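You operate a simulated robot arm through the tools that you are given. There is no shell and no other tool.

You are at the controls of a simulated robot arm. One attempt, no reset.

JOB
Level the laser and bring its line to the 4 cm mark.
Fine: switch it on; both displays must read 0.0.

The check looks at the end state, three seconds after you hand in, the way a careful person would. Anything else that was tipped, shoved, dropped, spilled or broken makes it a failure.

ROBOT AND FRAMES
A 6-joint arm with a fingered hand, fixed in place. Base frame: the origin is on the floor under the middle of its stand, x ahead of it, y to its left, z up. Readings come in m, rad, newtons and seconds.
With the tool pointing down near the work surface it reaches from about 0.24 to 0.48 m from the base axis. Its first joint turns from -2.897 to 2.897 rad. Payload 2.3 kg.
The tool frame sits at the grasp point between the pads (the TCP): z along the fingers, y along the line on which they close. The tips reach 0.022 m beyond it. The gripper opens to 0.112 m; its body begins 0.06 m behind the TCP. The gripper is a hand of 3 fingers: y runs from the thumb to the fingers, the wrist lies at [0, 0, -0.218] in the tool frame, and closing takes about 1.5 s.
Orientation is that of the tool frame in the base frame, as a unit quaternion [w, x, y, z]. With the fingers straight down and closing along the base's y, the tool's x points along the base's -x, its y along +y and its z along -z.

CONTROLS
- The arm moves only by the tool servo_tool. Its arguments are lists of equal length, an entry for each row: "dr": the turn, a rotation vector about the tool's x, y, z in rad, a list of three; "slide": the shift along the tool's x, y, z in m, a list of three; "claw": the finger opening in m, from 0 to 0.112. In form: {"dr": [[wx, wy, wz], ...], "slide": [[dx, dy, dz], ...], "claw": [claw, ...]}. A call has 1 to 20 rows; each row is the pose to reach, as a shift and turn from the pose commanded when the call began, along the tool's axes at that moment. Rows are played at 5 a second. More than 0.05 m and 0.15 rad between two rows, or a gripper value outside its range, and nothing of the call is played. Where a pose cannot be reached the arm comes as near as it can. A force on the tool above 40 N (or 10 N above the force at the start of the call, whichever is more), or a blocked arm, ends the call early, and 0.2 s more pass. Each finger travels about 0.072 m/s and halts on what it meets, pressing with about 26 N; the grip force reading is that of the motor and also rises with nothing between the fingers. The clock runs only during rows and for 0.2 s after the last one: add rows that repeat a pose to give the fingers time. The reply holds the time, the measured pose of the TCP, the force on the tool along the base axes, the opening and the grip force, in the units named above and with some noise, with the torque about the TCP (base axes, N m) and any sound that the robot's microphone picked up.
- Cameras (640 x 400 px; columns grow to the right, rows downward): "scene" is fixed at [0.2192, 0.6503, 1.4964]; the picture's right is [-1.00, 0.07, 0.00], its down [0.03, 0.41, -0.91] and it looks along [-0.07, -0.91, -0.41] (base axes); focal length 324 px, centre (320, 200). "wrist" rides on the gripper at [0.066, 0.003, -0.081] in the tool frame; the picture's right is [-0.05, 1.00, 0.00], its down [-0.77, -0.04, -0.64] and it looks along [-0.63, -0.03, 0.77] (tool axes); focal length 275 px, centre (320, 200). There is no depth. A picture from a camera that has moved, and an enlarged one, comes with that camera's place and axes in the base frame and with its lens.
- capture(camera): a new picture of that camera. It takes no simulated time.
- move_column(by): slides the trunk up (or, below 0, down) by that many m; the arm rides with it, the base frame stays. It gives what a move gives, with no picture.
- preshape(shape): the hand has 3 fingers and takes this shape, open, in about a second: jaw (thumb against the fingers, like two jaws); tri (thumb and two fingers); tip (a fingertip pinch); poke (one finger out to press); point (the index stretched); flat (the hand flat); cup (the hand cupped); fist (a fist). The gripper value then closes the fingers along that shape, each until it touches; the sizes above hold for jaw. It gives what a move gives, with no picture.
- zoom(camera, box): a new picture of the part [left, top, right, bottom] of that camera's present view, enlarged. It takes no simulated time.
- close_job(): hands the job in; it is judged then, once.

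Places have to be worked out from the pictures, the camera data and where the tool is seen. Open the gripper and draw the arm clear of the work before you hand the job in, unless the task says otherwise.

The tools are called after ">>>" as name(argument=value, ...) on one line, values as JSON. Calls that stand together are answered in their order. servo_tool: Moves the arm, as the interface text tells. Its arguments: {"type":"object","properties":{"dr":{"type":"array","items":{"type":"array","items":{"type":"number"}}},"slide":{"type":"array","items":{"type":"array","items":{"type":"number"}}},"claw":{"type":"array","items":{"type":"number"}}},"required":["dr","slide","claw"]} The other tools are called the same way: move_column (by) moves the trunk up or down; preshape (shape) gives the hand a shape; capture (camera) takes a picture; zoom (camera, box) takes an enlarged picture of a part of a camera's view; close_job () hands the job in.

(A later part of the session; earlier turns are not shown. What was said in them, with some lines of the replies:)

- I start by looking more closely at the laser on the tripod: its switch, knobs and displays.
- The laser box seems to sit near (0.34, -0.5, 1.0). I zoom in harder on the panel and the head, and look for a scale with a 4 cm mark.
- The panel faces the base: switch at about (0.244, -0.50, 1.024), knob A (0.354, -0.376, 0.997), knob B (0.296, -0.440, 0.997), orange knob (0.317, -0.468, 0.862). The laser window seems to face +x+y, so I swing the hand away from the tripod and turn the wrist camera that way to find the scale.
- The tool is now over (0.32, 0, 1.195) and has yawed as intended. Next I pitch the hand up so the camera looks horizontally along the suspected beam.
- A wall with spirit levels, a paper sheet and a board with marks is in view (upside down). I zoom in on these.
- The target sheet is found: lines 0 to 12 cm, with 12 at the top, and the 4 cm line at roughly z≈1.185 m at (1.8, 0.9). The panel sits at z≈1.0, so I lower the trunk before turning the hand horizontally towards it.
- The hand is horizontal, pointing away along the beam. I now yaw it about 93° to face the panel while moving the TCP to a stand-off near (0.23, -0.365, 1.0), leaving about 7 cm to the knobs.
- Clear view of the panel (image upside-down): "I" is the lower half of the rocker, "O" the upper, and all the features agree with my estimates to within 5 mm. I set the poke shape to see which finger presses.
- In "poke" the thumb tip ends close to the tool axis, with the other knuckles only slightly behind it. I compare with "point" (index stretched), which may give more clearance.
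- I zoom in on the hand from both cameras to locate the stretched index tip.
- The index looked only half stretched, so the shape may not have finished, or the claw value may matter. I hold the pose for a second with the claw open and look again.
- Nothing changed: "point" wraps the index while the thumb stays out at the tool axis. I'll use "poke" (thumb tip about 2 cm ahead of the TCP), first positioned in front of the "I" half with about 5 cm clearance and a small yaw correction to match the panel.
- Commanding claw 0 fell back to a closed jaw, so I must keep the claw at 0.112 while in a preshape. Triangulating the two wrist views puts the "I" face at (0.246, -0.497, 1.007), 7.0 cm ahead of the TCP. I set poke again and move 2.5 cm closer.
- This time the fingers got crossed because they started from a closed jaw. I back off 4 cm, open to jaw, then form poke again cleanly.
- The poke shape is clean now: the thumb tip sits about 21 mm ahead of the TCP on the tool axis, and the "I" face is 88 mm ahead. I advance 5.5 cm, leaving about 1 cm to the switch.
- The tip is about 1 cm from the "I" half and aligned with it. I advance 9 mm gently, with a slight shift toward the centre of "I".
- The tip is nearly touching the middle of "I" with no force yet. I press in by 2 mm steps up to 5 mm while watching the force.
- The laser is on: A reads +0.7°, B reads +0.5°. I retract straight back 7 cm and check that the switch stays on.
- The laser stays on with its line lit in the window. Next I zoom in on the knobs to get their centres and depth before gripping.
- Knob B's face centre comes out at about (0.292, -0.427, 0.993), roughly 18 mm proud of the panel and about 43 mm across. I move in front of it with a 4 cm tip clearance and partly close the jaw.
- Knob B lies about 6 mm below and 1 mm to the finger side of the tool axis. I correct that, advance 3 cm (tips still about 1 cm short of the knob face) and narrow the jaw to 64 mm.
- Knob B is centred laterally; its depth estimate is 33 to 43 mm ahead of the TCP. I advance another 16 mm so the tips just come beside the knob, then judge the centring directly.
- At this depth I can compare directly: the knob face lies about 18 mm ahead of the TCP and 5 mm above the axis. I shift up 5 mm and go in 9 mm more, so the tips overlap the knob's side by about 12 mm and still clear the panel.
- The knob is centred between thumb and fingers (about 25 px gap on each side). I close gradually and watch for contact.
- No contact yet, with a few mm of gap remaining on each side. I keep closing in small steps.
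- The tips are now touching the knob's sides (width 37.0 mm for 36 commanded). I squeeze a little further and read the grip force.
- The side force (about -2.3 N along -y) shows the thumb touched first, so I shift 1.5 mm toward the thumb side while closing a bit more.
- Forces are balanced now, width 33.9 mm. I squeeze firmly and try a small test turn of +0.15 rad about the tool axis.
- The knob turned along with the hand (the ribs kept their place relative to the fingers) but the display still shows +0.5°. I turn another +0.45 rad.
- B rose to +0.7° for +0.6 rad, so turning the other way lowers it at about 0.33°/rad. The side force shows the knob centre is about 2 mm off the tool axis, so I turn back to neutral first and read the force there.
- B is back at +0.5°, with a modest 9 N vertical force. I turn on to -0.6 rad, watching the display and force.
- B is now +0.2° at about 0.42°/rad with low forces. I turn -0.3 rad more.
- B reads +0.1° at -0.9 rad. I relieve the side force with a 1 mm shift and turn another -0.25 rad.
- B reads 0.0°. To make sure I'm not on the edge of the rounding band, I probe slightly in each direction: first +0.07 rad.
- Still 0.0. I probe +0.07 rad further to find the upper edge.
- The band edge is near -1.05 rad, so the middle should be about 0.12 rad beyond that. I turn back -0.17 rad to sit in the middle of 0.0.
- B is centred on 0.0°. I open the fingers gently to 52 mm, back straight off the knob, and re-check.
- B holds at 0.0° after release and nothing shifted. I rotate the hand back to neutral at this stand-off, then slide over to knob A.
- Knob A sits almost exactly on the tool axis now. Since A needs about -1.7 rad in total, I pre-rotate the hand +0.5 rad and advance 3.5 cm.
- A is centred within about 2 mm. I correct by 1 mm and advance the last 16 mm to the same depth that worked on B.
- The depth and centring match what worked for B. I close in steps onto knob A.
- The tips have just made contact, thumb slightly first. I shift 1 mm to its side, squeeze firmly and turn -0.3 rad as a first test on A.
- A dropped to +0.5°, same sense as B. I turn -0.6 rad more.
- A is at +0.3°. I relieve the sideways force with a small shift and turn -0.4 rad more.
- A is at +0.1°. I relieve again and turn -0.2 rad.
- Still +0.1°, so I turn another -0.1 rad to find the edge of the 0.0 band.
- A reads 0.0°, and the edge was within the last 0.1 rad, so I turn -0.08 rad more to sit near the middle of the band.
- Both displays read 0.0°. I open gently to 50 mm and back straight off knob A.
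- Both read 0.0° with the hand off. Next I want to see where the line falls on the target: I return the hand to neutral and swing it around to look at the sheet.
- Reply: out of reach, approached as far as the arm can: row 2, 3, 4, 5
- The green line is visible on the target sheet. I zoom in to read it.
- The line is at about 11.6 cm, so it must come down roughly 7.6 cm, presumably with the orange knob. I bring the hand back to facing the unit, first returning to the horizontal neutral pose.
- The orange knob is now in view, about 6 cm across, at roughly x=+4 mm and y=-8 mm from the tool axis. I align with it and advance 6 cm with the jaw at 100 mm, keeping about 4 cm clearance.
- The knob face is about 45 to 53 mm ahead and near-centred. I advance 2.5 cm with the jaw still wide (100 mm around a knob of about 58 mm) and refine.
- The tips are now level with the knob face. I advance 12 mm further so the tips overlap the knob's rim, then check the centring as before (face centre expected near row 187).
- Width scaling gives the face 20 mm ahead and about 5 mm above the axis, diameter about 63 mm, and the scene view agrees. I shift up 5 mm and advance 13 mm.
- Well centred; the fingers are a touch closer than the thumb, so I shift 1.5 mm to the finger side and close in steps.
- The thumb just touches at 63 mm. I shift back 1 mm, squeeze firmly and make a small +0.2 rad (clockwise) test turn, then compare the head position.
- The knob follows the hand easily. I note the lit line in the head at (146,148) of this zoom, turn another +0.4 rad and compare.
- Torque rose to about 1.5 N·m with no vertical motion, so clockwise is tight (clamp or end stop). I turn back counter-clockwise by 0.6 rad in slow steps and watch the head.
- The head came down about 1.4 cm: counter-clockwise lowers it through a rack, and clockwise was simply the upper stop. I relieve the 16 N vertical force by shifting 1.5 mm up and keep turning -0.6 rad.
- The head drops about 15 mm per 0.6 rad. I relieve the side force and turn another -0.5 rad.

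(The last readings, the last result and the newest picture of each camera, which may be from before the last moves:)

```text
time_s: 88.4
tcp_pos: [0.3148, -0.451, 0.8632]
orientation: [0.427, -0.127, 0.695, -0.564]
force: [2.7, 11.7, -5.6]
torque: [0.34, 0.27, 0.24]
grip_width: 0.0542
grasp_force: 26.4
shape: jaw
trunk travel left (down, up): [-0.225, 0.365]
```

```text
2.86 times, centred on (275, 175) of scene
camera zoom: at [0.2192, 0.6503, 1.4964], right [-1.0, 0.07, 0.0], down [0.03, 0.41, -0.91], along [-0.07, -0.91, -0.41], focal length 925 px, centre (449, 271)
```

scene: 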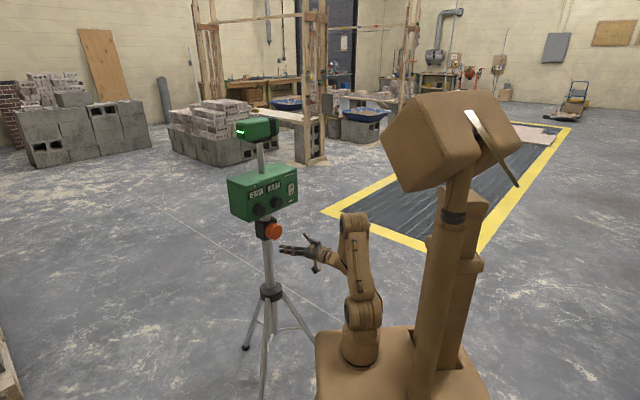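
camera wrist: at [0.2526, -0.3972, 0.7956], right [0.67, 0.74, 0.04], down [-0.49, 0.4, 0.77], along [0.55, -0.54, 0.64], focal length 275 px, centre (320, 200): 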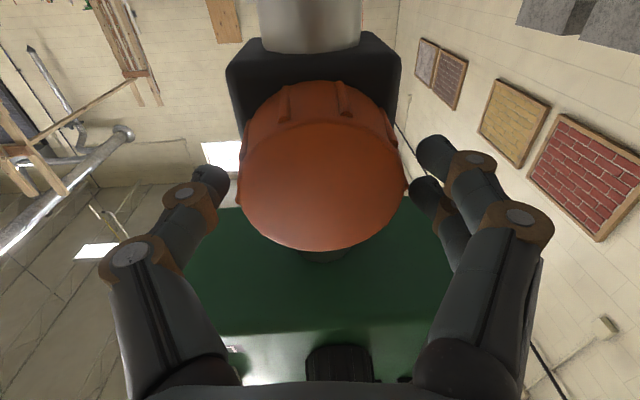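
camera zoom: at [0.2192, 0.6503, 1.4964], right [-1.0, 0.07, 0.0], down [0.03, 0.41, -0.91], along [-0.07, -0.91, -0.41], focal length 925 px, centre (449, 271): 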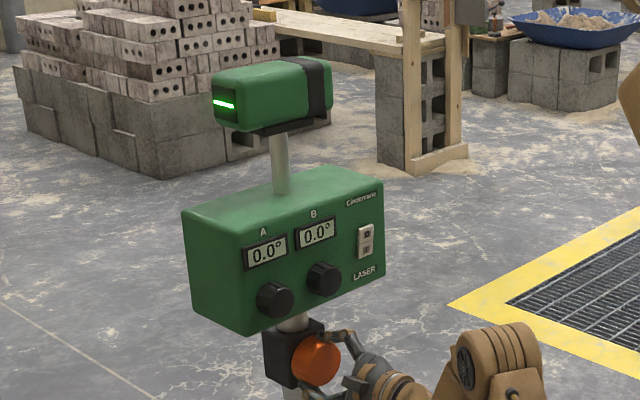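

The line in the head has come down 25 px for 0.5 rad; I need about 74 px more (about 1.5 rad). I open, back off 3.5 cm, rotate the hand by +1.75 rad and correct the centring for a fresh grip.

>>> servo_tool(dr=[[0, 0, 0], [0, 0, 0], [0, 0, 0], [0, 0, 0], [0, 0, 0], [0, 0, 0.14], [0, 0, 0.28], [0, 0, 0.42], [0, 0, 0.56], [0, 0, 0.7], [0, 0, 0.84], [0, 0, 0.98], [0, 0, 1.12], [0, 0, 1.26], [0, 0, 1.4], [0, 0, 1.54], [0, 0, 1.68], [0, 0, 1.75], [0, 0, 1.75]], slide=[[0, 0, 0], [0, 0, 0], [0.0007, 0.0008, 0], [0.0014, 0.0017, -0.015], [0.0014, 0.0017, -0.035], [0.0014, 0.0017, -0.035], [0.0014, 0.0017, -0.035], [0.0014, 0.0017, -0.035], [0.0014, 0.0017, -0.035], [0.0014, 0.0017, -0.035], [0.0014, 0.0017, -0.035], [0.0014, 0.0017, -0.035], [0.0014, 0.0017, -0.035], [0.0014, 0.0017, -0.035], [0.0014, 0.0017, -0.035], [0.0014, 0.0017, -0.035], [0.0014, 0.0017, -0.035], [0.0014, 0.0017, -0.035], [0.0014, 0.0017, -0.035]], claw=[0.06, 0.07, 0.08, 0.08, 0.08, 0.08, 0.08, 0.08, 0.08, 0.08, 0.08, 0.08, 0.08, 0.08, 0.08, 0.08, 0.08, 0.08, 0.08])

>>> capture(camera="wrist")

>>> zoom(camera="scene", box=[220, 105, 330, 245])

```text
time_s: 92.4
tcp_pos: [0.2851, -0.4301, 0.8619]
orientation: [0.706, 0.453, 0.543, -0.032]
force: [0.3, 0.4, 0.0]
torque: [-0.03, 0.01, 0.0]
grip_width: 0.0793
grasp_force: 0.1
shape: jaw
trunk travel left (down, up): [-0.225, 0.365]
```

```text
taken
camera wrist: at [0.2537, -0.3439, 0.8107], right [0.52, 0.57, 0.64], down [-0.8, 0.06, 0.59], along [0.3, -0.82, 0.49], focal length 275 px, centre (320, 200)
```

wrist: 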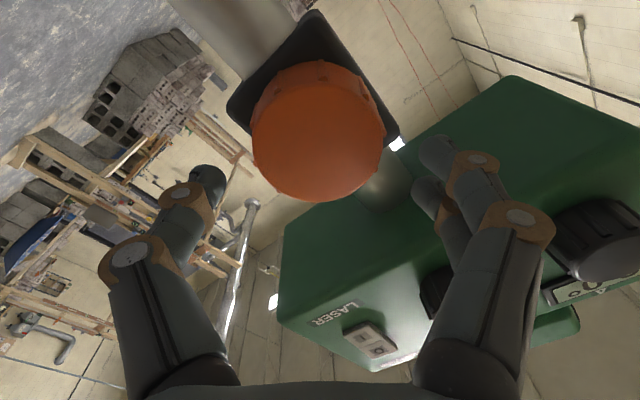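

```text
2.86 times, centred on (275, 175) of scene
camera zoom: at [0.2192, 0.6503, 1.4964], right [-1.0, 0.07, 0.0], down [0.03, 0.41, -0.91], along [-0.07, -0.91, -0.41], focal length 925 px, centre (449, 271)
```

zoom: 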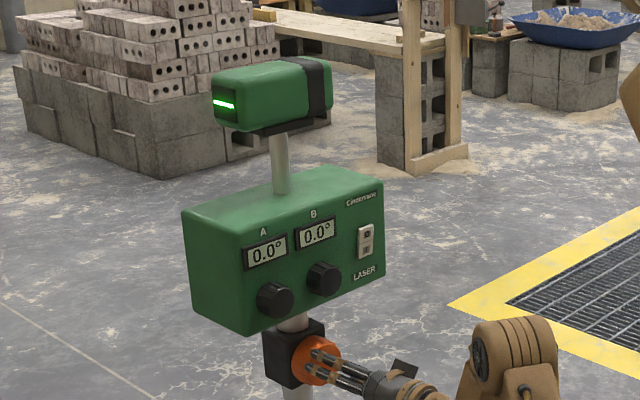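

Head and displays hold steady after release. I advance back onto the orange knob by 35 mm and look before closing.

>>> servo_tool(dr=[[0, 0, 0], [0, 0, 0], [0, 0, 0], [0, 0, 0], [0, 0, 0]], slide=[[0, 0, 0.01], [0, 0, 0.02], [0, 0, 0.028], [0, 0, 0.035], [0, 0, 0.035]], claw=[0.08, 0.08, 0.08, 0.078, 0.074])

>>> zoom(camera="wrist", box=[180, 70, 460, 270])

```text
time_s: 93.6
tcp_pos: [0.3118, -0.4524, 0.8621]
orientation: [0.706, 0.452, 0.544, -0.033]
force: [-0.5, -0.4, -0.7]
torque: [0.05, 0.01, 0.01]
grip_width: 0.0745
grasp_force: 0.0
shape: jaw
trunk travel left (down, up): [-0.225, 0.365]
```

```text
2.00 times, centred on (320, 170) of wrist
camera zoom: at [0.28, -0.3673, 0.811], right [0.52, 0.57, 0.64], down [-0.8, 0.06, 0.59], along [0.3, -0.82, 0.49], focal length 551 px, centre (320, 260)
```

zoom: 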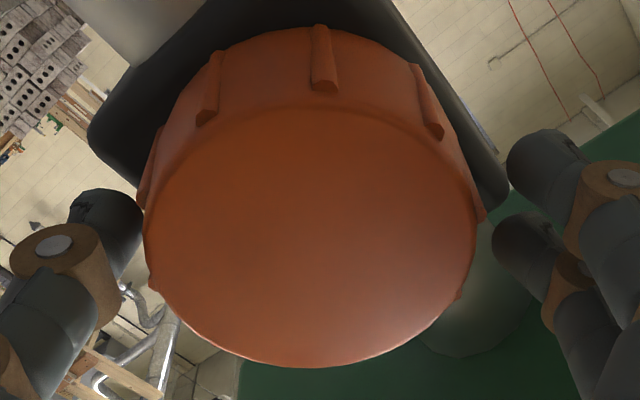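

The thumb side is closer, so I shift 2 mm toward the thumb and close to first contact.

>>> servo_tool(dr=[[0, 0, 0], [0, 0, 0], [0, 0, 0], [0, 0, 0], [0, 0, 0]], slide=[[0, -0.002, 0], [0, -0.002, 0], [0, -0.002, 0], [0, -0.002, 0], [0, -0.002, 0]], claw=[0.074, 0.069, 0.065, 0.062, 0.061])

>>> zoom(camera="wrist", box=[180, 70, 460, 270])

```text
time_s: 94.8
tcp_pos: [0.3103, -0.454, 0.8608]
orientation: [0.706, 0.452, 0.543, -0.032]
force: [0.5, -1.0, -0.3]
torque: [0.03, -0.03, 0.01]
grip_width: 0.0621
grasp_force: 0.0
shape: jaw
trunk travel left (down, up): [-0.225, 0.365]
```

```text
2.00 times, centred on (320, 170) of wrist
camera zoom: at [0.2788, -0.3683, 0.8099], right [0.52, 0.57, 0.64], down [-0.8, 0.06, 0.59], along [0.3, -0.82, 0.49], focal length 551 px, centre (320, 260)
```

zoom: 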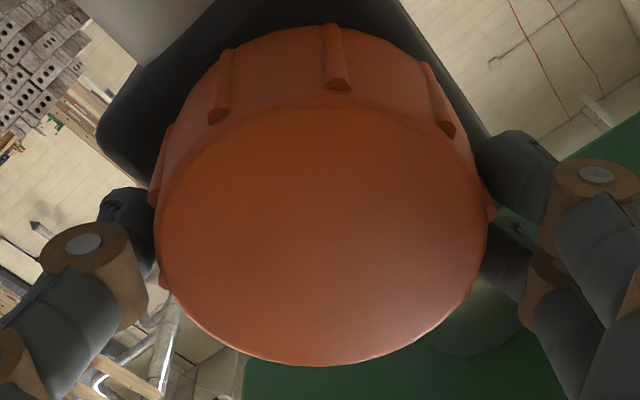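

Centred and touching on both sides. I squeeze and turn -0.6 rad, then check the force and head height.

>>> servo_tool(dr=[[0, 0, 0], [0, 0, 0], [0, 0, 0], [0, 0, 0], [0, 0, -0.1], [0, 0, -0.2], [0, 0, -0.3], [0, 0, -0.4], [0, 0, -0.5], [0, 0, -0.6], [0, 0, -0.6]], slide=[[0, 0, 0], [0, 0, 0], [0, 0, 0], [0, 0, 0], [0, 0, 0], [0, 0, 0], [0, 0, 0], [0, 0, 0], [0, 0, 0], [0, 0, 0], [0, 0, 0]], claw=[0.058, 0.054, 0.05, 0.048, 0.048, 0.048, 0.048, 0.048, 0.048, 0.048, 0.048])

>>> zoom(camera="scene", box=[220, 120, 308, 175])

```text
time_s: 97.2
tcp_pos: [0.3112, -0.4537, 0.8606]
orientation: [0.666, 0.269, 0.653, -0.24]
force: [0.4, 3.6, 0.4]
torque: [-0.03, 0.03, -0.09]
grip_width: 0.0552
grasp_force: 25.6
shape: jaw
trunk travel left (down, up): [-0.225, 0.365]
```

```text
7.27 times, centred on (264, 148) of scene
camera zoom: at [0.2192, 0.6503, 1.4964], right [-1.0, 0.07, 0.0], down [0.03, 0.41, -0.91], along [-0.07, -0.91, -0.41], focal length 2354 px, centre (727, 582)
```

zoom: 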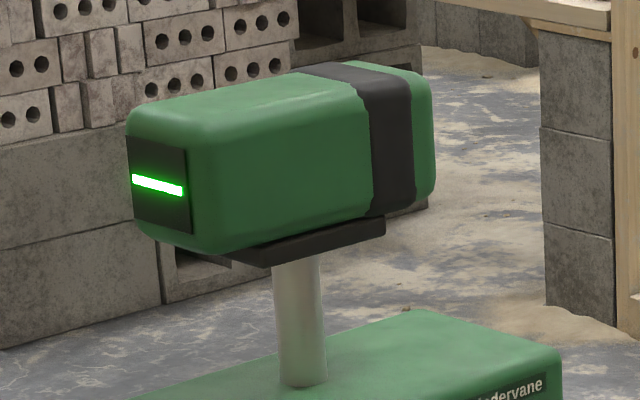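

Forces are low now and the head follows (29 px per 0.6 rad). About 45 px remain by my estimate, so I turn -0.6 rad more and measure again.

>>> servo_tool(dr=[[0, 0, -0.1], [0, 0, -0.2], [0, 0, -0.3], [0, 0, -0.4], [0, 0, -0.5], [0, 0, -0.6], [0, 0, -0.6]], slide=[[0, 0, 0], [0, 0, 0], [0, 0, 0], [0, 0, 0], [0, 0, 0], [0, 0, 0], [0, 0, 0]], claw=[0.048, 0.048, 0.048, 0.048, 0.048, 0.048, 0.048])

>>> zoom(camera="scene", box=[220, 120, 308, 175])

>>> zoom(camera="scene", box=[220, 105, 330, 245])

```text
time_s: 98.8
tcp_pos: [0.3119, -0.4515, 0.8604]
orientation: [0.565, 0.065, 0.703, -0.427]
force: [4.0, 3.7, 2.8]
torque: [0.03, -0.02, 0.01]
grip_width: 0.055
grasp_force: 25.9
shape: jaw
trunk travel left (down, up): [-0.225, 0.365]
```

```text
7.27 times, centred on (264, 148) of scene
camera zoom: at [0.2192, 0.6503, 1.4964], right [-1.0, 0.07, 0.0], down [0.03, 0.41, -0.91], along [-0.07, -0.91, -0.41], focal length 2354 px, centre (727, 582)
```

zoom: 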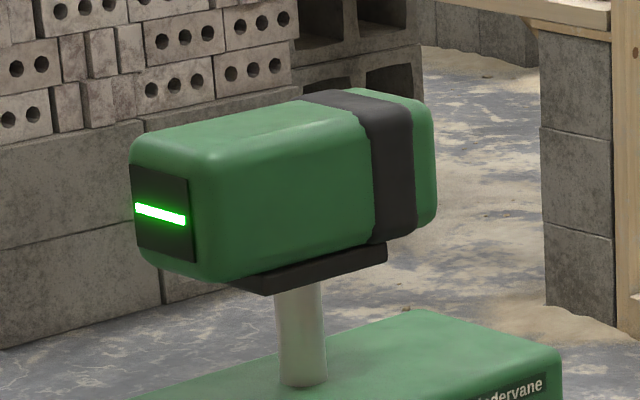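

```text
2.86 times, centred on (275, 175) of scene
camera zoom: at [0.2192, 0.6503, 1.4964], right [-1.0, 0.07, 0.0], down [0.03, 0.41, -0.91], along [-0.07, -0.91, -0.41], focal length 925 px, centre (449, 271)
```

zoom: 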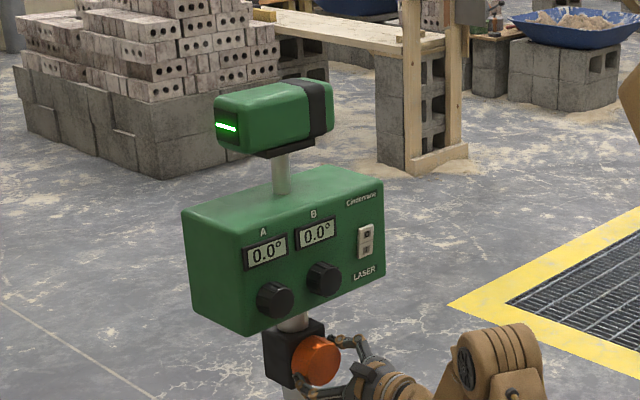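

By the head position it has come down about 68 mm, leaving some 8 mm. I turn -0.3 rad more, then I'll check on the target itself.

>>> servo_tool(dr=[[0, 0, -0.1], [0, 0, -0.2], [0, 0, -0.3], [0, 0, -0.3]], slide=[[0, 0, 0], [0, 0, 0], [0, 0, 0], [0, 0, 0]], claw=[0.048, 0.048, 0.048, 0.048])

>>> zoom(camera="scene", box=[220, 120, 308, 175])

```text
time_s: 99.8
tcp_pos: [0.3106, -0.4519, 0.8602]
orientation: [0.495, -0.041, 0.705, -0.507]
force: [2.5, 5.9, 1.1]
torque: [0.09, 0.08, 0.13]
grip_width: 0.0552
grasp_force: 25.9
shape: jaw
trunk travel left (down, up): [-0.225, 0.365]
```

```text
7.27 times, centred on (264, 148) of scene
camera zoom: at [0.2192, 0.6503, 1.4964], right [-1.0, 0.07, 0.0], down [0.03, 0.41, -0.91], along [-0.07, -0.91, -0.41], focal length 2354 px, centre (727, 582)
```

zoom: 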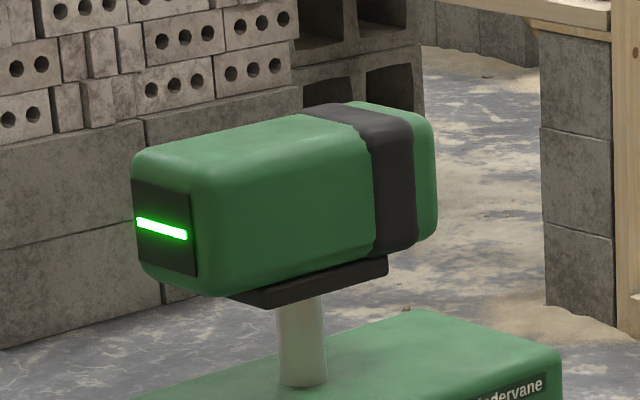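

The head line is now where I estimated the 4 cm height. I open, back off 10 cm, rotate to neutral, and swing round to read the target.

>>> servo_tool(dr=[[0, 0, 0], [0, 0, 0], [0, 0, 0], [0, 0, 0], [0, 0, 0], [0, 0, 0], [0, 0, 0.14], [0, 0, 0.28], [0, 0, 0.42], [0, 0, 0.56], [0, 0, 0.7], [0, 0, 0.82], [0, 0, 0.82]], slide=[[0, 0, 0], [0, 0, 0], [0, 0, 0], [0, 0, -0.03], [0, 0, -0.065], [0, 0, -0.105], [0, 0, -0.105], [0, 0, -0.105], [0, 0, -0.105], [0, 0, -0.105], [0, 0, -0.105], [0, 0, -0.105], [0, 0, -0.105]], claw=[0.06, 0.072, 0.08, 0.08, 0.085, 0.09, 0.1, 0.1, 0.1, 0.1, 0.1, 0.1, 0.1])

>>> servo_tool(dr=[[-0.1317, 0, 0], [-0.2633, 0, 0], [-0.395, 0, 0], [-0.5267, 0, 0], [-0.6583, 0, 0], [-0.79, 0, 0], [-0.9217, 0, 0], [-1.0533, 0, 0], [-1.185, 0, 0], [-1.3167, 0, 0], [-1.4483, 0, 0], [-1.58, 0, 0], [-1.58, 0, 0]], slide=[[-0.0031, 0.0271, -0.0149], [-0.0062, 0.0542, -0.0299], [-0.0093, 0.0812, -0.0448], [-0.0123, 0.1083, -0.0597], [-0.0154, 0.1354, -0.0747], [-0.0185, 0.1625, -0.0896], [-0.0216, 0.1895, -0.1045], [-0.0247, 0.2166, -0.1195], [-0.0278, 0.2437, -0.1344], [-0.0308, 0.2708, -0.1493], [-0.0339, 0.2978, -0.1643], [-0.037, 0.3249, -0.1792], [-0.037, 0.3249, -0.1792]], claw=[0.112, 0.112, 0.112, 0.112, 0.112, 0.112, 0.112, 0.112, 0.112, 0.112, 0.112, 0.112, 0.112])

>>> servo_tool(dr=[[0, 0.12, 0], [0, 0.24, 0], [0, 0.36, 0], [0, 0.48, 0], [0, 0.6, 0], [0, 0.65, 0], [0, 0.65, 0]], slide=[[0, 0, 0], [0, 0, 0], [0, 0, 0], [0, 0, 0], [0, 0, 0], [0, 0, 0], [0, 0, 0]], claw=[0.112, 0.112, 0.112, 0.112, 0.112, 0.112, 0.112])

>>> capture(camera="wrist")

>>> zoom(camera="scene", box=[220, 105, 330, 245])

```text
time_s: 102.6
tcp_pos: [0.2327, -0.3833, 0.8605]
orientation: [0.656, 0.247, 0.662, -0.265]
force: [-0.4, 0.1, -0.4]
torque: [0.01, 0.01, -0.02]
grip_width: 0.0999
grasp_force: 0.0
shape: jaw
trunk travel left (down, up): [-0.225, 0.365]
```

```text
time_s: 105.4
tcp_pos: [0.3209, -0.0217, 0.8885]
orientation: [0.635, -0.294, 0.656, 0.284]
force: [-0.3, -0.5, -0.7]
torque: [0.0, -0.01, -0.01]
grip_width: 0.1119
grasp_force: 0.1
shape: jaw
trunk travel left (down, up): [-0.225, 0.365]
```

```text
time_s: 107.0
tcp_pos: [0.3189, -0.0217, 0.8869]
orientation: [0.392, -0.367, 0.825, 0.174]
force: [0.0, -1.0, 0.7]
torque: [-0.01, 0.03, -0.04]
grip_width: 0.1121
grasp_force: 0.1
shape: jaw
trunk travel left (down, up): [-0.225, 0.365]
```

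```text
taken
camera wrist: at [0.2474, -0.0975, 0.8866], right [-0.72, 0.69, 0.04], down [0.02, -0.03, 1.0], along [0.69, 0.72, 0.01], focal length 275 px, centre (320, 200)
```

wrist: 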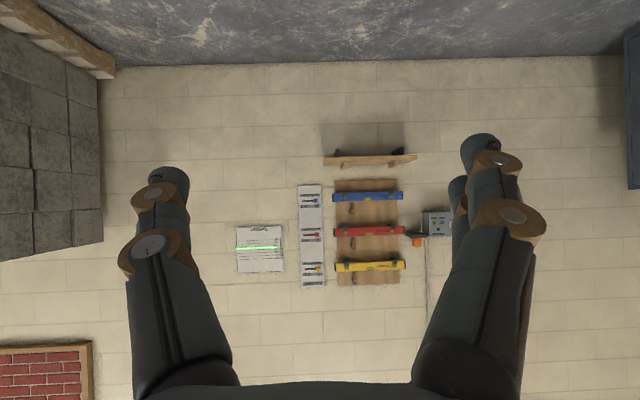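

```text
2.86 times, centred on (275, 175) of scene
camera zoom: at [0.2192, 0.6503, 1.4964], right [-1.0, 0.07, 0.0], down [0.03, 0.41, -0.91], along [-0.07, -0.91, -0.41], focal length 925 px, centre (449, 271)
```

zoom: 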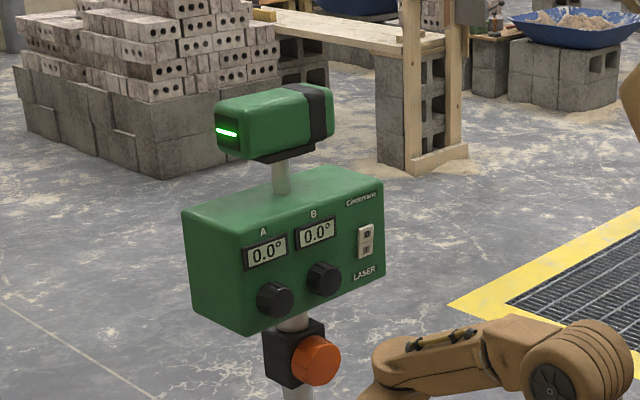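

The sheet is in view again; I zoom in tightly to read the line against the marks.

>>> zoom(camera="wrist", box=[232, 222, 262, 264])

>>> zoom(camera="wrist", box=[256, 230, 286, 260])

>>> zoom(camera="wrist", box=[234, 236, 254, 256])

```text
9.52 times, centred on (247, 243) of wrist
camera zoom: at [0.2474, -0.0975, 0.8866], right [-0.72, 0.69, 0.04], down [0.02, -0.03, 1.0], along [0.69, 0.72, 0.01], focal length 2622 px, centre (1015, -210)
```

zoom: 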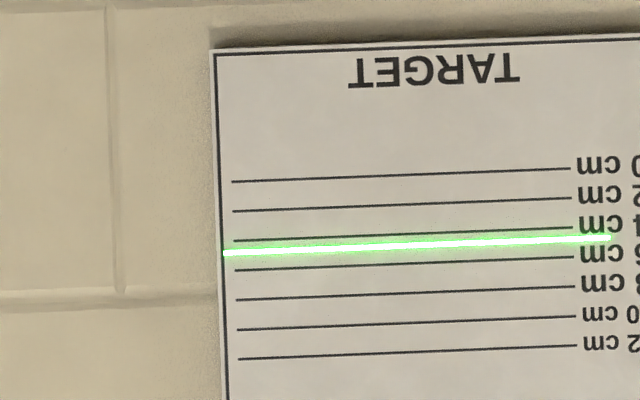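

```text
13.33 times, centred on (271, 245) of wrist
camera zoom: at [0.2474, -0.0975, 0.8866], right [-0.72, 0.69, 0.04], down [0.02, -0.03, 1.0], along [0.69, 0.72, 0.01], focal length 3670 px, centre (973, -400)
```

zoom: 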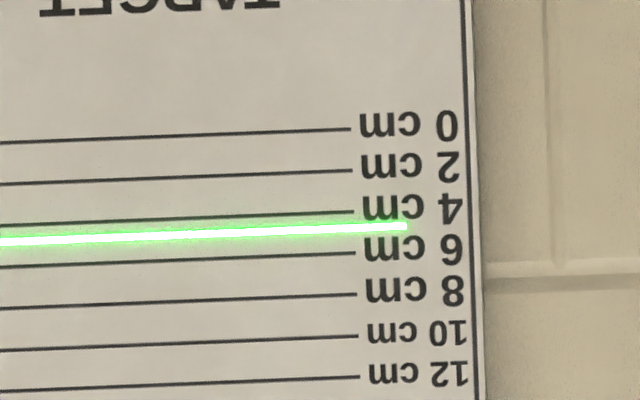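

```text
16.00 times, centred on (244, 246) of wrist
camera zoom: at [0.2474, -0.0975, 0.8866], right [-0.72, 0.69, 0.04], down [0.02, -0.03, 1.0], along [0.69, 0.72, 0.01], focal length 4404 px, centre (1536, -536)
```

zoom: 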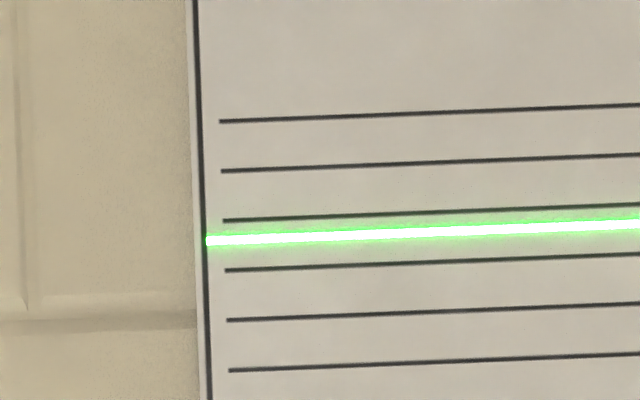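

The line is at about 4.8 cm now, so roughly 8 mm more to go (about 0.34 rad). I take a high-zoom reference of the head's line before going back.

>>> zoom(camera="scene", box=[230, 140, 262, 160])

>>> zoom(camera="wrist", box=[248, 236, 268, 256])

```text
16.00 times, centred on (246, 150) of scene
camera zoom: at [0.2192, 0.6503, 1.4964], right [-1.0, 0.07, 0.0], down [0.03, 0.41, -0.91], along [-0.07, -0.91, -0.41], focal length 5178 px, centre (1504, 1000)
```

zoom: 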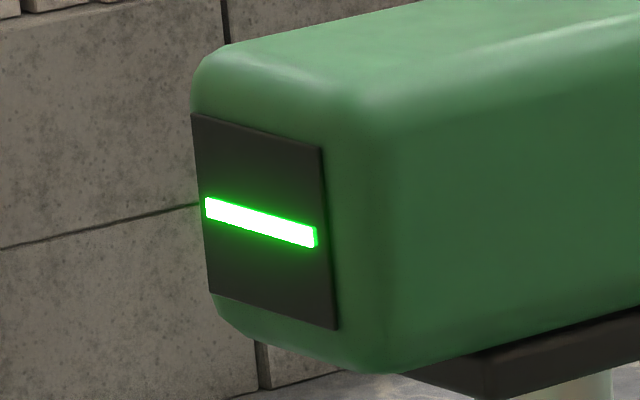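

```text
16.00 times, centred on (258, 246) of wrist
camera zoom: at [0.2474, -0.0975, 0.8866], right [-0.72, 0.69, 0.04], down [0.02, -0.03, 1.0], along [0.69, 0.72, 0.01], focal length 4404 px, centre (1312, -536)
```

zoom: 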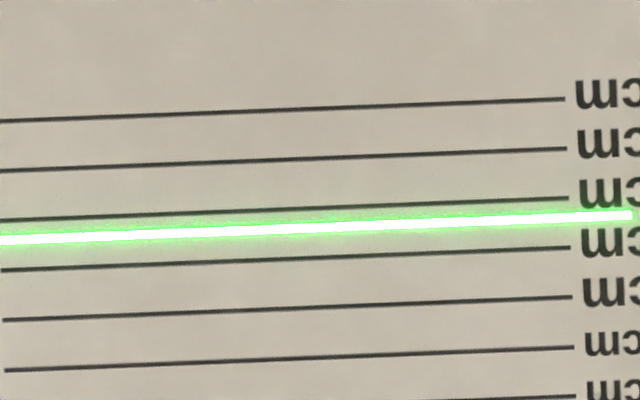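

I retrace the path back to the orange knob with the same poses as before.

>>> servo_tool(dr=[[0, -0.12, 0], [0, -0.24, 0], [0, -0.36, 0], [0, -0.48, 0], [0, -0.6, 0], [0, -0.65, 0], [0, -0.65, 0]], slide=[[0, 0, 0], [0, 0, 0], [0, 0, 0], [0, 0, 0], [0, 0, 0], [0, 0, 0], [0, 0, 0]], claw=[0.112, 0.112, 0.112, 0.112, 0.112, 0.112, 0.112])

>>> servo_tool(dr=[[0.1317, 0, 0], [0.2633, 0, 0], [0.395, 0, 0], [0.5267, 0, 0], [0.6583, 0, 0], [0.79, 0, 0], [0.9217, 0, 0], [1.0533, 0, 0], [1.185, 0, 0], [1.3167, 0, 0], [1.4483, 0, 0], [1.58, 0, 0], [1.58, 0, 0]], slide=[[0.0033, -0.0146, -0.0273], [0.0065, -0.0292, -0.0546], [0.0098, -0.0438, -0.0819], [0.013, -0.0583, -0.1092], [0.0163, -0.0729, -0.1365], [0.0195, -0.0875, -0.1638], [0.0228, -0.1021, -0.1911], [0.026, -0.1167, -0.2184], [0.0293, -0.1313, -0.2457], [0.0325, -0.1458, -0.273], [0.0358, -0.1604, -0.3003], [0.039, -0.175, -0.3276], [0.039, -0.175, -0.3276]], claw=[0.112, 0.112, 0.112, 0.112, 0.112, 0.112, 0.112, 0.112, 0.112, 0.1, 0.09, 0.08, 0.08])

>>> capture(camera="wrist")

```text
time_s: 108.6
tcp_pos: [0.3202, -0.0214, 0.8872]
orientation: [0.636, -0.293, 0.655, 0.284]
force: [0.0, -0.5, -0.4]
torque: [0.0, 0.01, -0.01]
grip_width: 0.1118
grasp_force: 0.1
shape: jaw
trunk travel left (down, up): [-0.225, 0.365]
```

```text
time_s: 111.4
tcp_pos: [0.2301, -0.383, 0.8582]
orientation: [0.655, 0.246, 0.663, -0.267]
force: [1.1, -1.1, 0.1]
torque: [0.0, -0.03, -0.03]
grip_width: 0.0799
grasp_force: 0.1
shape: jaw
trunk travel left (down, up): [-0.225, 0.365]
```

```text
taken
camera wrist: at [0.1705, -0.3286, 0.7916], right [0.68, 0.74, 0.01], down [-0.48, 0.42, 0.77], along [0.56, -0.53, 0.64], focal length 275 px, centre (320, 200)
```

wrist: 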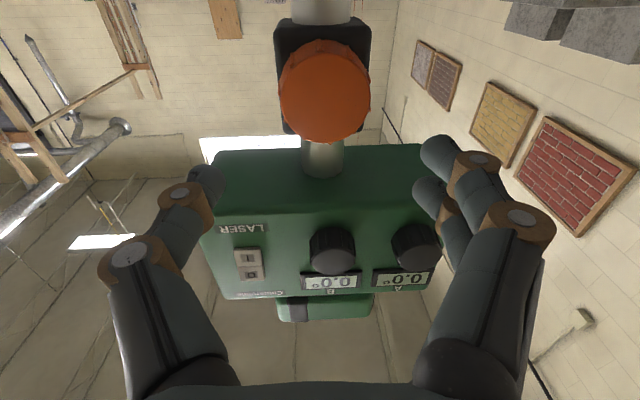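

Back in front of the knob. I correct 2 to 3 mm in each lateral direction, pre-rotate +0.25 rad and advance 7 cm.

>>> servo_tool(dr=[[0, 0, 0.12], [0, 0, 0.25], [0, 0, 0.25], [0, 0, 0.25], [0, 0, 0.25], [0, 0, 0.25]], slide=[[-0.0012, 0.0013, 0], [-0.0023, 0.0027, 0.015], [-0.0023, 0.0027, 0.035], [-0.0023, 0.0027, 0.055], [-0.0023, 0.0027, 0.072], [-0.0023, 0.0027, 0.072]], claw=[0.08, 0.08, 0.08, 0.08, 0.08, 0.08])

>>> capture(camera="wrist")

```text
time_s: 112.8
tcp_pos: [0.2869, -0.4287, 0.8585]
orientation: [0.683, 0.326, 0.627, -0.182]
force: [-0.9, -0.1, 0.1]
torque: [0.02, 0.0, 0.0]
grip_width: 0.08
grasp_force: 0.1
shape: jaw
trunk travel left (down, up): [-0.225, 0.365]
```

```text
taken
camera wrist: at [0.2385, -0.3627, 0.7954], right [0.65, 0.71, 0.26], down [-0.61, 0.28, 0.74], along [0.46, -0.64, 0.61], focal length 275 px, centre (320, 200)
```

wrist: 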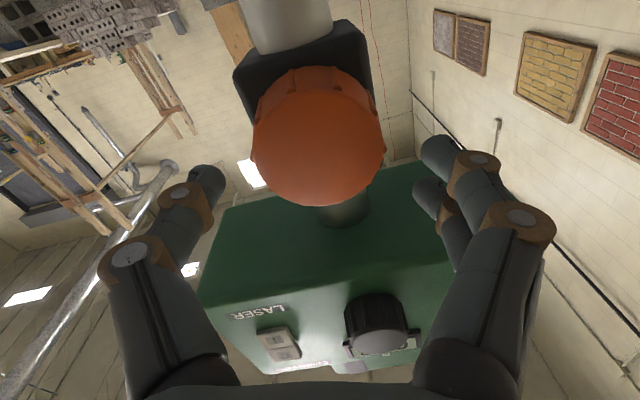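

The knob is about 2 mm above and to the thumb side of the axis, consistent with the pose readings. I correct that and advance the last 34 mm.

>>> servo_tool(dr=[[0, 0, 0], [0, 0, 0], [0, 0, 0], [0, 0, 0], [0, 0, 0]], slide=[[-0.0024, -0.0015, 0.0], [-0.0024, -0.0015, 0.012], [-0.0024, -0.0015, 0.024], [-0.0024, -0.0015, 0.034], [-0.0024, -0.0015, 0.034]], claw=[0.08, 0.08, 0.08, 0.078, 0.074])

>>> zoom(camera="wrist", box=[180, 70, 460, 270])

```text
time_s: 114.0
tcp_pos: [0.3114, -0.4543, 0.8618]
orientation: [0.683, 0.327, 0.627, -0.182]
force: [-0.6, 0.8, 0.4]
torque: [-0.01, 0.0, -0.01]
grip_width: 0.0744
grasp_force: 0.2
shape: jaw
trunk travel left (down, up): [-0.225, 0.365]
```

```text
2.00 times, centred on (320, 170) of wrist
camera zoom: at [0.2628, -0.3881, 0.7981], right [0.65, 0.71, 0.26], down [-0.61, 0.28, 0.74], along [0.46, -0.64, 0.61], focal length 551 px, centre (320, 260)
```

zoom: 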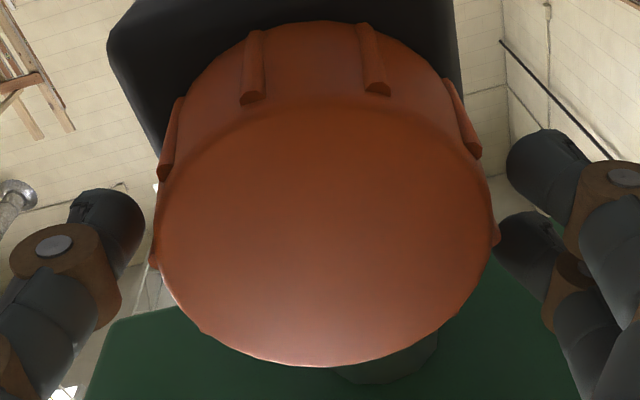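

Centred well. I close to contact and squeeze, then turn a first -0.2 rad.

>>> servo_tool(dr=[[0, 0, 0], [0, 0, 0], [0, 0, 0], [0, 0, 0], [0, 0, 0], [0, 0, 0], [0, 0, 0]], slide=[[0, 0.0005, 0], [0, 0.0005, 0], [0, 0.0005, 0], [0, 0.0005, 0], [0, 0.0005, 0], [0, 0.0005, 0], [0, 0.0005, 0]], claw=[0.069, 0.065, 0.062, 0.058, 0.054, 0.05, 0.048])

>>> servo_tool(dr=[[0, 0, -0.07], [0, 0, -0.14], [0, 0, -0.2], [0, 0, -0.2]], slide=[[0, 0, 0], [0, 0, 0], [0, 0, 0], [0, 0, 0]], claw=[0.048, 0.048, 0.048, 0.048])

>>> zoom(camera="scene", box=[230, 140, 262, 160])

```text
time_s: 115.6
tcp_pos: [0.3104, -0.4544, 0.8638]
orientation: [0.683, 0.326, 0.627, -0.183]
force: [-0.8, -0.9, 1.6]
torque: [-0.02, -0.02, -0.05]
grip_width: 0.0557
grasp_force: 26.3
shape: jaw
trunk travel left (down, up): [-0.225, 0.365]
```

```text
time_s: 116.6
tcp_pos: [0.3111, -0.4533, 0.863]
orientation: [0.661, 0.261, 0.657, -0.25]
force: [2.5, 0.7, 3.0]
torque: [-0.03, -0.06, -0.08]
grip_width: 0.0555
grasp_force: 25.9
shape: jaw
trunk travel left (down, up): [-0.225, 0.365]
```

```text
16.00 times, centred on (246, 150) of scene
camera zoom: at [0.2192, 0.6503, 1.4964], right [-1.0, 0.07, 0.0], down [0.03, 0.41, -0.91], along [-0.07, -0.91, -0.41], focal length 5178 px, centre (1504, 1000)
```

zoom: 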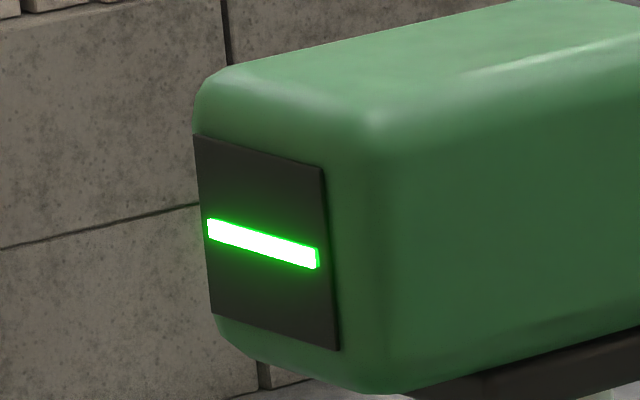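

The head moved 21 px in this zoom for 0.2 rad; about 37 px are needed in total. I turn another -0.16 rad.

>>> servo_tool(dr=[[0, 0, -0.08], [0, 0, -0.16], [0, 0, -0.16]], slide=[[0, 0, 0], [0, 0, 0], [0, 0, 0]], claw=[0.048, 0.048, 0.048])

>>> zoom(camera="scene", box=[230, 140, 262, 160])

```text
time_s: 117.4
tcp_pos: [0.312, -0.4535, 0.8626]
orientation: [0.639, 0.208, 0.676, -0.302]
force: [4.7, 0.3, 1.6]
torque: [0.0, -0.03, -0.05]
grip_width: 0.0554
grasp_force: 26.5
shape: jaw
trunk travel left (down, up): [-0.225, 0.365]
```

```text
16.00 times, centred on (246, 150) of scene
camera zoom: at [0.2192, 0.6503, 1.4964], right [-1.0, 0.07, 0.0], down [0.03, 0.41, -0.91], along [-0.07, -0.91, -0.41], focal length 5178 px, centre (1504, 1000)
```

zoom: 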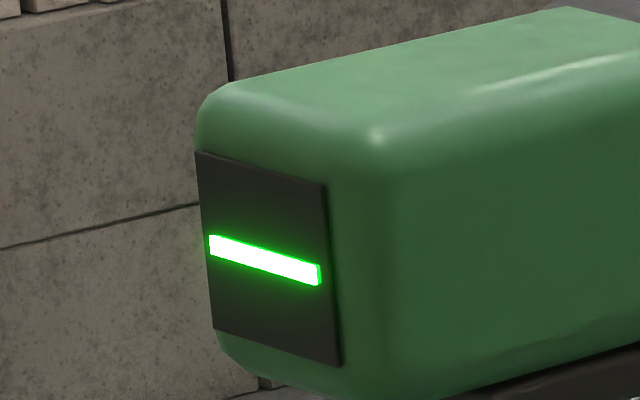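

The shift is 37 px, as planned. I open gently, back off and check that the head stays put, then go look at the target again.

>>> servo_tool(dr=[[0, 0, 0], [0, 0, 0], [0, 0, 0], [0, 0, 0], [0, 0, 0], [0, 0, 0], [0, 0, 0.11], [0, 0, 0.11]], slide=[[0, 0, 0], [0, 0, 0], [0, 0, 0], [0, 0, -0.03], [0, 0, -0.065], [0, 0, -0.105], [0, 0, -0.105], [0, 0, -0.105]], claw=[0.06, 0.072, 0.08, 0.08, 0.085, 0.09, 0.1, 0.1])

>>> zoom(camera="scene", box=[230, 140, 262, 160])

>>> servo_tool(dr=[[-0.1317, 0, 0], [-0.2633, 0, 0], [-0.395, 0, 0], [-0.5267, 0, 0], [-0.6583, 0, 0], [-0.79, 0, 0], [-0.9217, 0, 0], [-1.0533, 0, 0], [-1.185, 0, 0], [-1.3167, 0, 0], [-1.4483, 0, 0], [-1.58, 0, 0], [-1.58, 0, 0]], slide=[[-0.0031, 0.0271, -0.0149], [-0.0062, 0.0542, -0.0299], [-0.0093, 0.0812, -0.0448], [-0.0123, 0.1083, -0.0597], [-0.0154, 0.1354, -0.0747], [-0.0185, 0.1625, -0.0896], [-0.0216, 0.1895, -0.1045], [-0.0247, 0.2166, -0.1195], [-0.0278, 0.2437, -0.1344], [-0.0308, 0.2708, -0.1493], [-0.0339, 0.2978, -0.1643], [-0.037, 0.3249, -0.1792], [-0.037, 0.3249, -0.1792]], claw=[0.112, 0.112, 0.112, 0.112, 0.112, 0.112, 0.112, 0.112, 0.112, 0.112, 0.112, 0.112, 0.112])

>>> servo_tool(dr=[[0, 0.12, 0], [0, 0.24, 0], [0, 0.36, 0], [0, 0.48, 0], [0, 0.6, 0], [0, 0.65, 0], [0, 0.65, 0]], slide=[[0, 0, 0], [0, 0, 0], [0, 0, 0], [0, 0, 0], [0, 0, 0], [0, 0, 0], [0, 0, 0]], claw=[0.112, 0.112, 0.112, 0.112, 0.112, 0.112, 0.112])

>>> capture(camera="wrist")

```text
time_s: 119.2
tcp_pos: [0.233, -0.3819, 0.8631]
orientation: [0.656, 0.245, 0.663, -0.266]
force: [-0.6, 0.2, -0.1]
torque: [-0.01, -0.01, 0.01]
grip_width: 0.0999
grasp_force: 0.0
shape: jaw
trunk travel left (down, up): [-0.225, 0.365]
```

```text
16.00 times, centred on (246, 150) of scene
camera zoom: at [0.2192, 0.6503, 1.4964], right [-1.0, 0.07, 0.0], down [0.03, 0.41, -0.91], along [-0.07, -0.91, -0.41], focal length 5178 px, centre (1504, 1000)
```

zoom: 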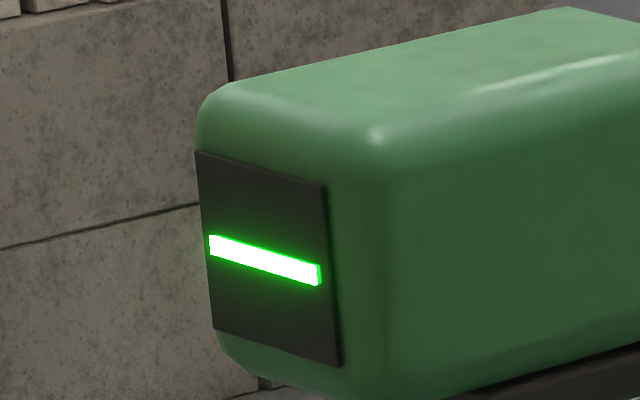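

```text
time_s: 122.0
tcp_pos: [0.318, -0.0209, 0.8912]
orientation: [0.634, -0.294, 0.656, 0.285]
force: [0.3, -0.5, 0.0]
torque: [-0.02, 0.0, 0.0]
grip_width: 0.1116
grasp_force: 0.0
shape: jaw
trunk travel left (down, up): [-0.225, 0.365]
```

```text
time_s: 123.6
tcp_pos: [0.3203, -0.021, 0.89]
orientation: [0.393, -0.368, 0.824, 0.175]
force: [-0.2, 0.1, 0.3]
torque: [0.06, 0.02, -0.03]
grip_width: 0.1119
grasp_force: 0.0
shape: jaw
trunk travel left (down, up): [-0.225, 0.365]
```

```text
taken
camera wrist: at [0.2476, -0.0971, 0.8894], right [-0.72, 0.69, 0.04], down [0.02, -0.03, 1.0], along [0.69, 0.72, 0.01], focal length 275 px, centre (320, 200)
```

wrist: 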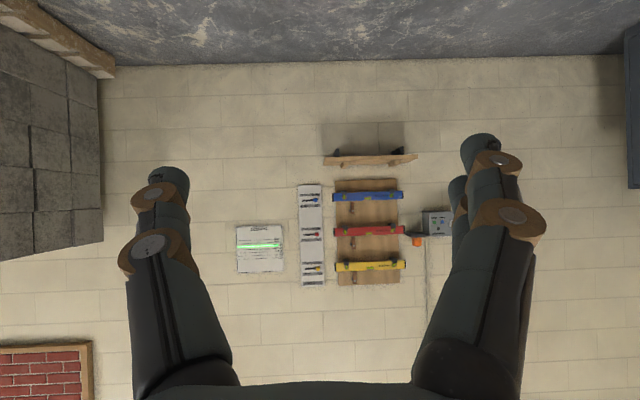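

I zoom in on the target to read the line, and on the displays to confirm they still read zero.

>>> zoom(camera="wrist", box=[234, 236, 254, 256])

>>> zoom(camera="wrist", box=[256, 230, 286, 260])

>>> zoom(camera="scene", box=[230, 165, 310, 215])

```text
16.00 times, centred on (244, 246) of wrist
camera zoom: at [0.2476, -0.0971, 0.8894], right [-0.72, 0.69, 0.04], down [0.02, -0.03, 1.0], along [0.69, 0.72, 0.01], focal length 4404 px, centre (1536, -536)
```

zoom: 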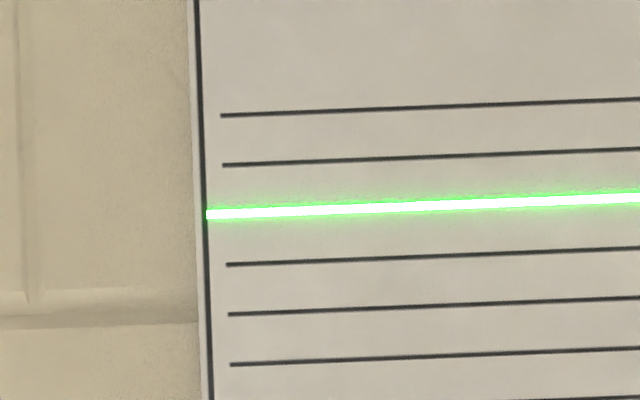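

```text
13.33 times, centred on (271, 245) of wrist
camera zoom: at [0.2476, -0.0971, 0.8894], right [-0.72, 0.69, 0.04], down [0.02, -0.03, 1.0], along [0.69, 0.72, 0.01], focal length 3670 px, centre (973, -400)
```

zoom: 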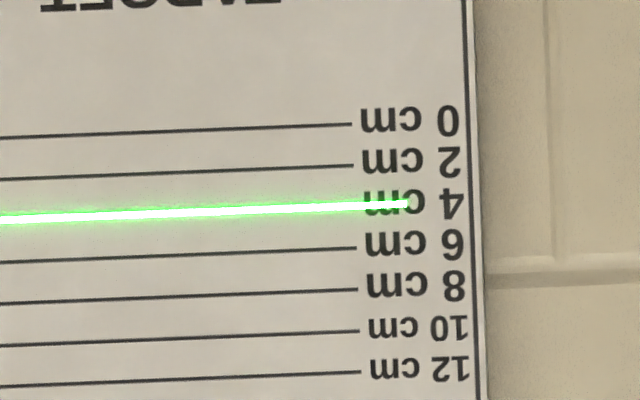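

```text
8.00 times, centred on (270, 190) of scene
camera zoom: at [0.2192, 0.6503, 1.4964], right [-1.0, 0.07, 0.0], down [0.03, 0.41, -0.91], along [-0.07, -0.91, -0.41], focal length 2589 px, centre (720, 280)
```

zoom: 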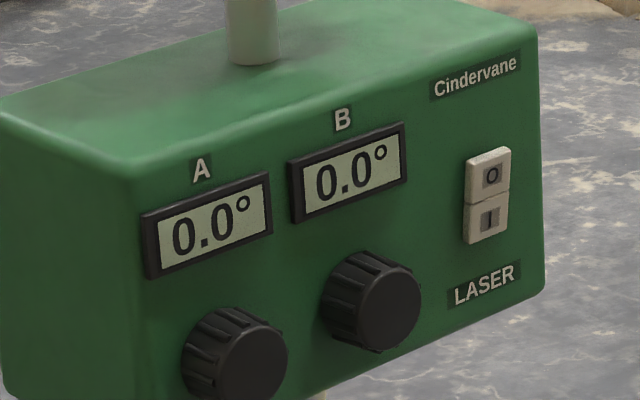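

The line sits right on the 4 cm mark and both displays read 0.0° with the laser on. I check the whole scene to make sure the arm is clear and nothing is disturbed.

>>> capture(camera="scene")

>>> zoom(camera="scene", box=[200, 100, 420, 400])

```text
taken
```

scene: 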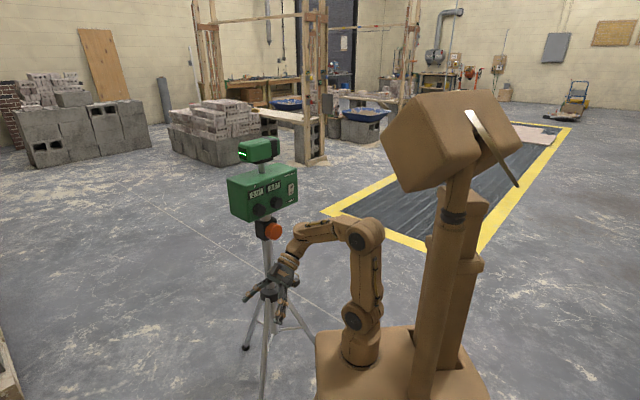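

```text
1.33 times, centred on (310, 250) of scene
camera zoom: at [0.2192, 0.6503, 1.4964], right [-1.0, 0.07, 0.0], down [0.03, 0.41, -0.91], along [-0.07, -0.91, -0.41], focal length 432 px, centre (333, 133)
```

zoom: 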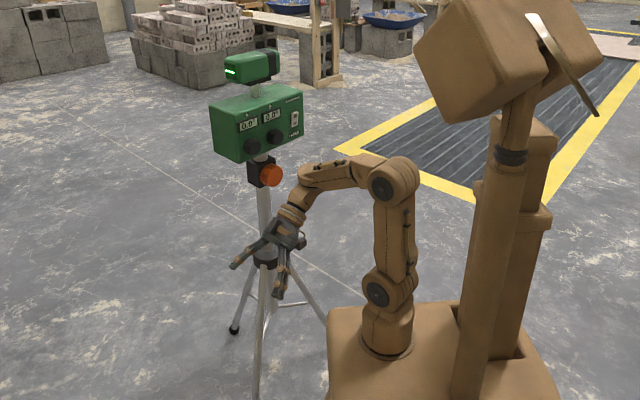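

The tripod stands as before, the jaw is open, and the hand is about 0.4 m clear of the unit. The laser is on, the line is on 4 cm and both displays read 0.0°, so I hand in.

>>> close_job()

```text
The job is handed in.
```

The laser is on and level, and its line sits on the 4 cm mark on the target sheet. Both displays read 0.0°, and I have handed the job in.

- **Switch:** I pressed the "I" half of the rocker. It stayed on after I backed off.
- **Level:** A started at +0.7° and B at +0.5°. I turned each knob counter-clockwise until it read 0.0°, then a little past the edge so neither sits on the rounding limit. Both still read 0.0° after the height change.
- **Height:** The line started at about 11.6 cm. I lowered the head with the orange knob, checking the sheet in between, until the line covered the 4 cm mark to within about half a millimetre.

My first test turn of the orange knob was clockwise. It met resistance (about 1.5 N·m) with no head movement, so I reversed straight away. In the last picture the tripod and box stood where they started. The gripper is open and the hand is about 0.4 m clear of the unit.
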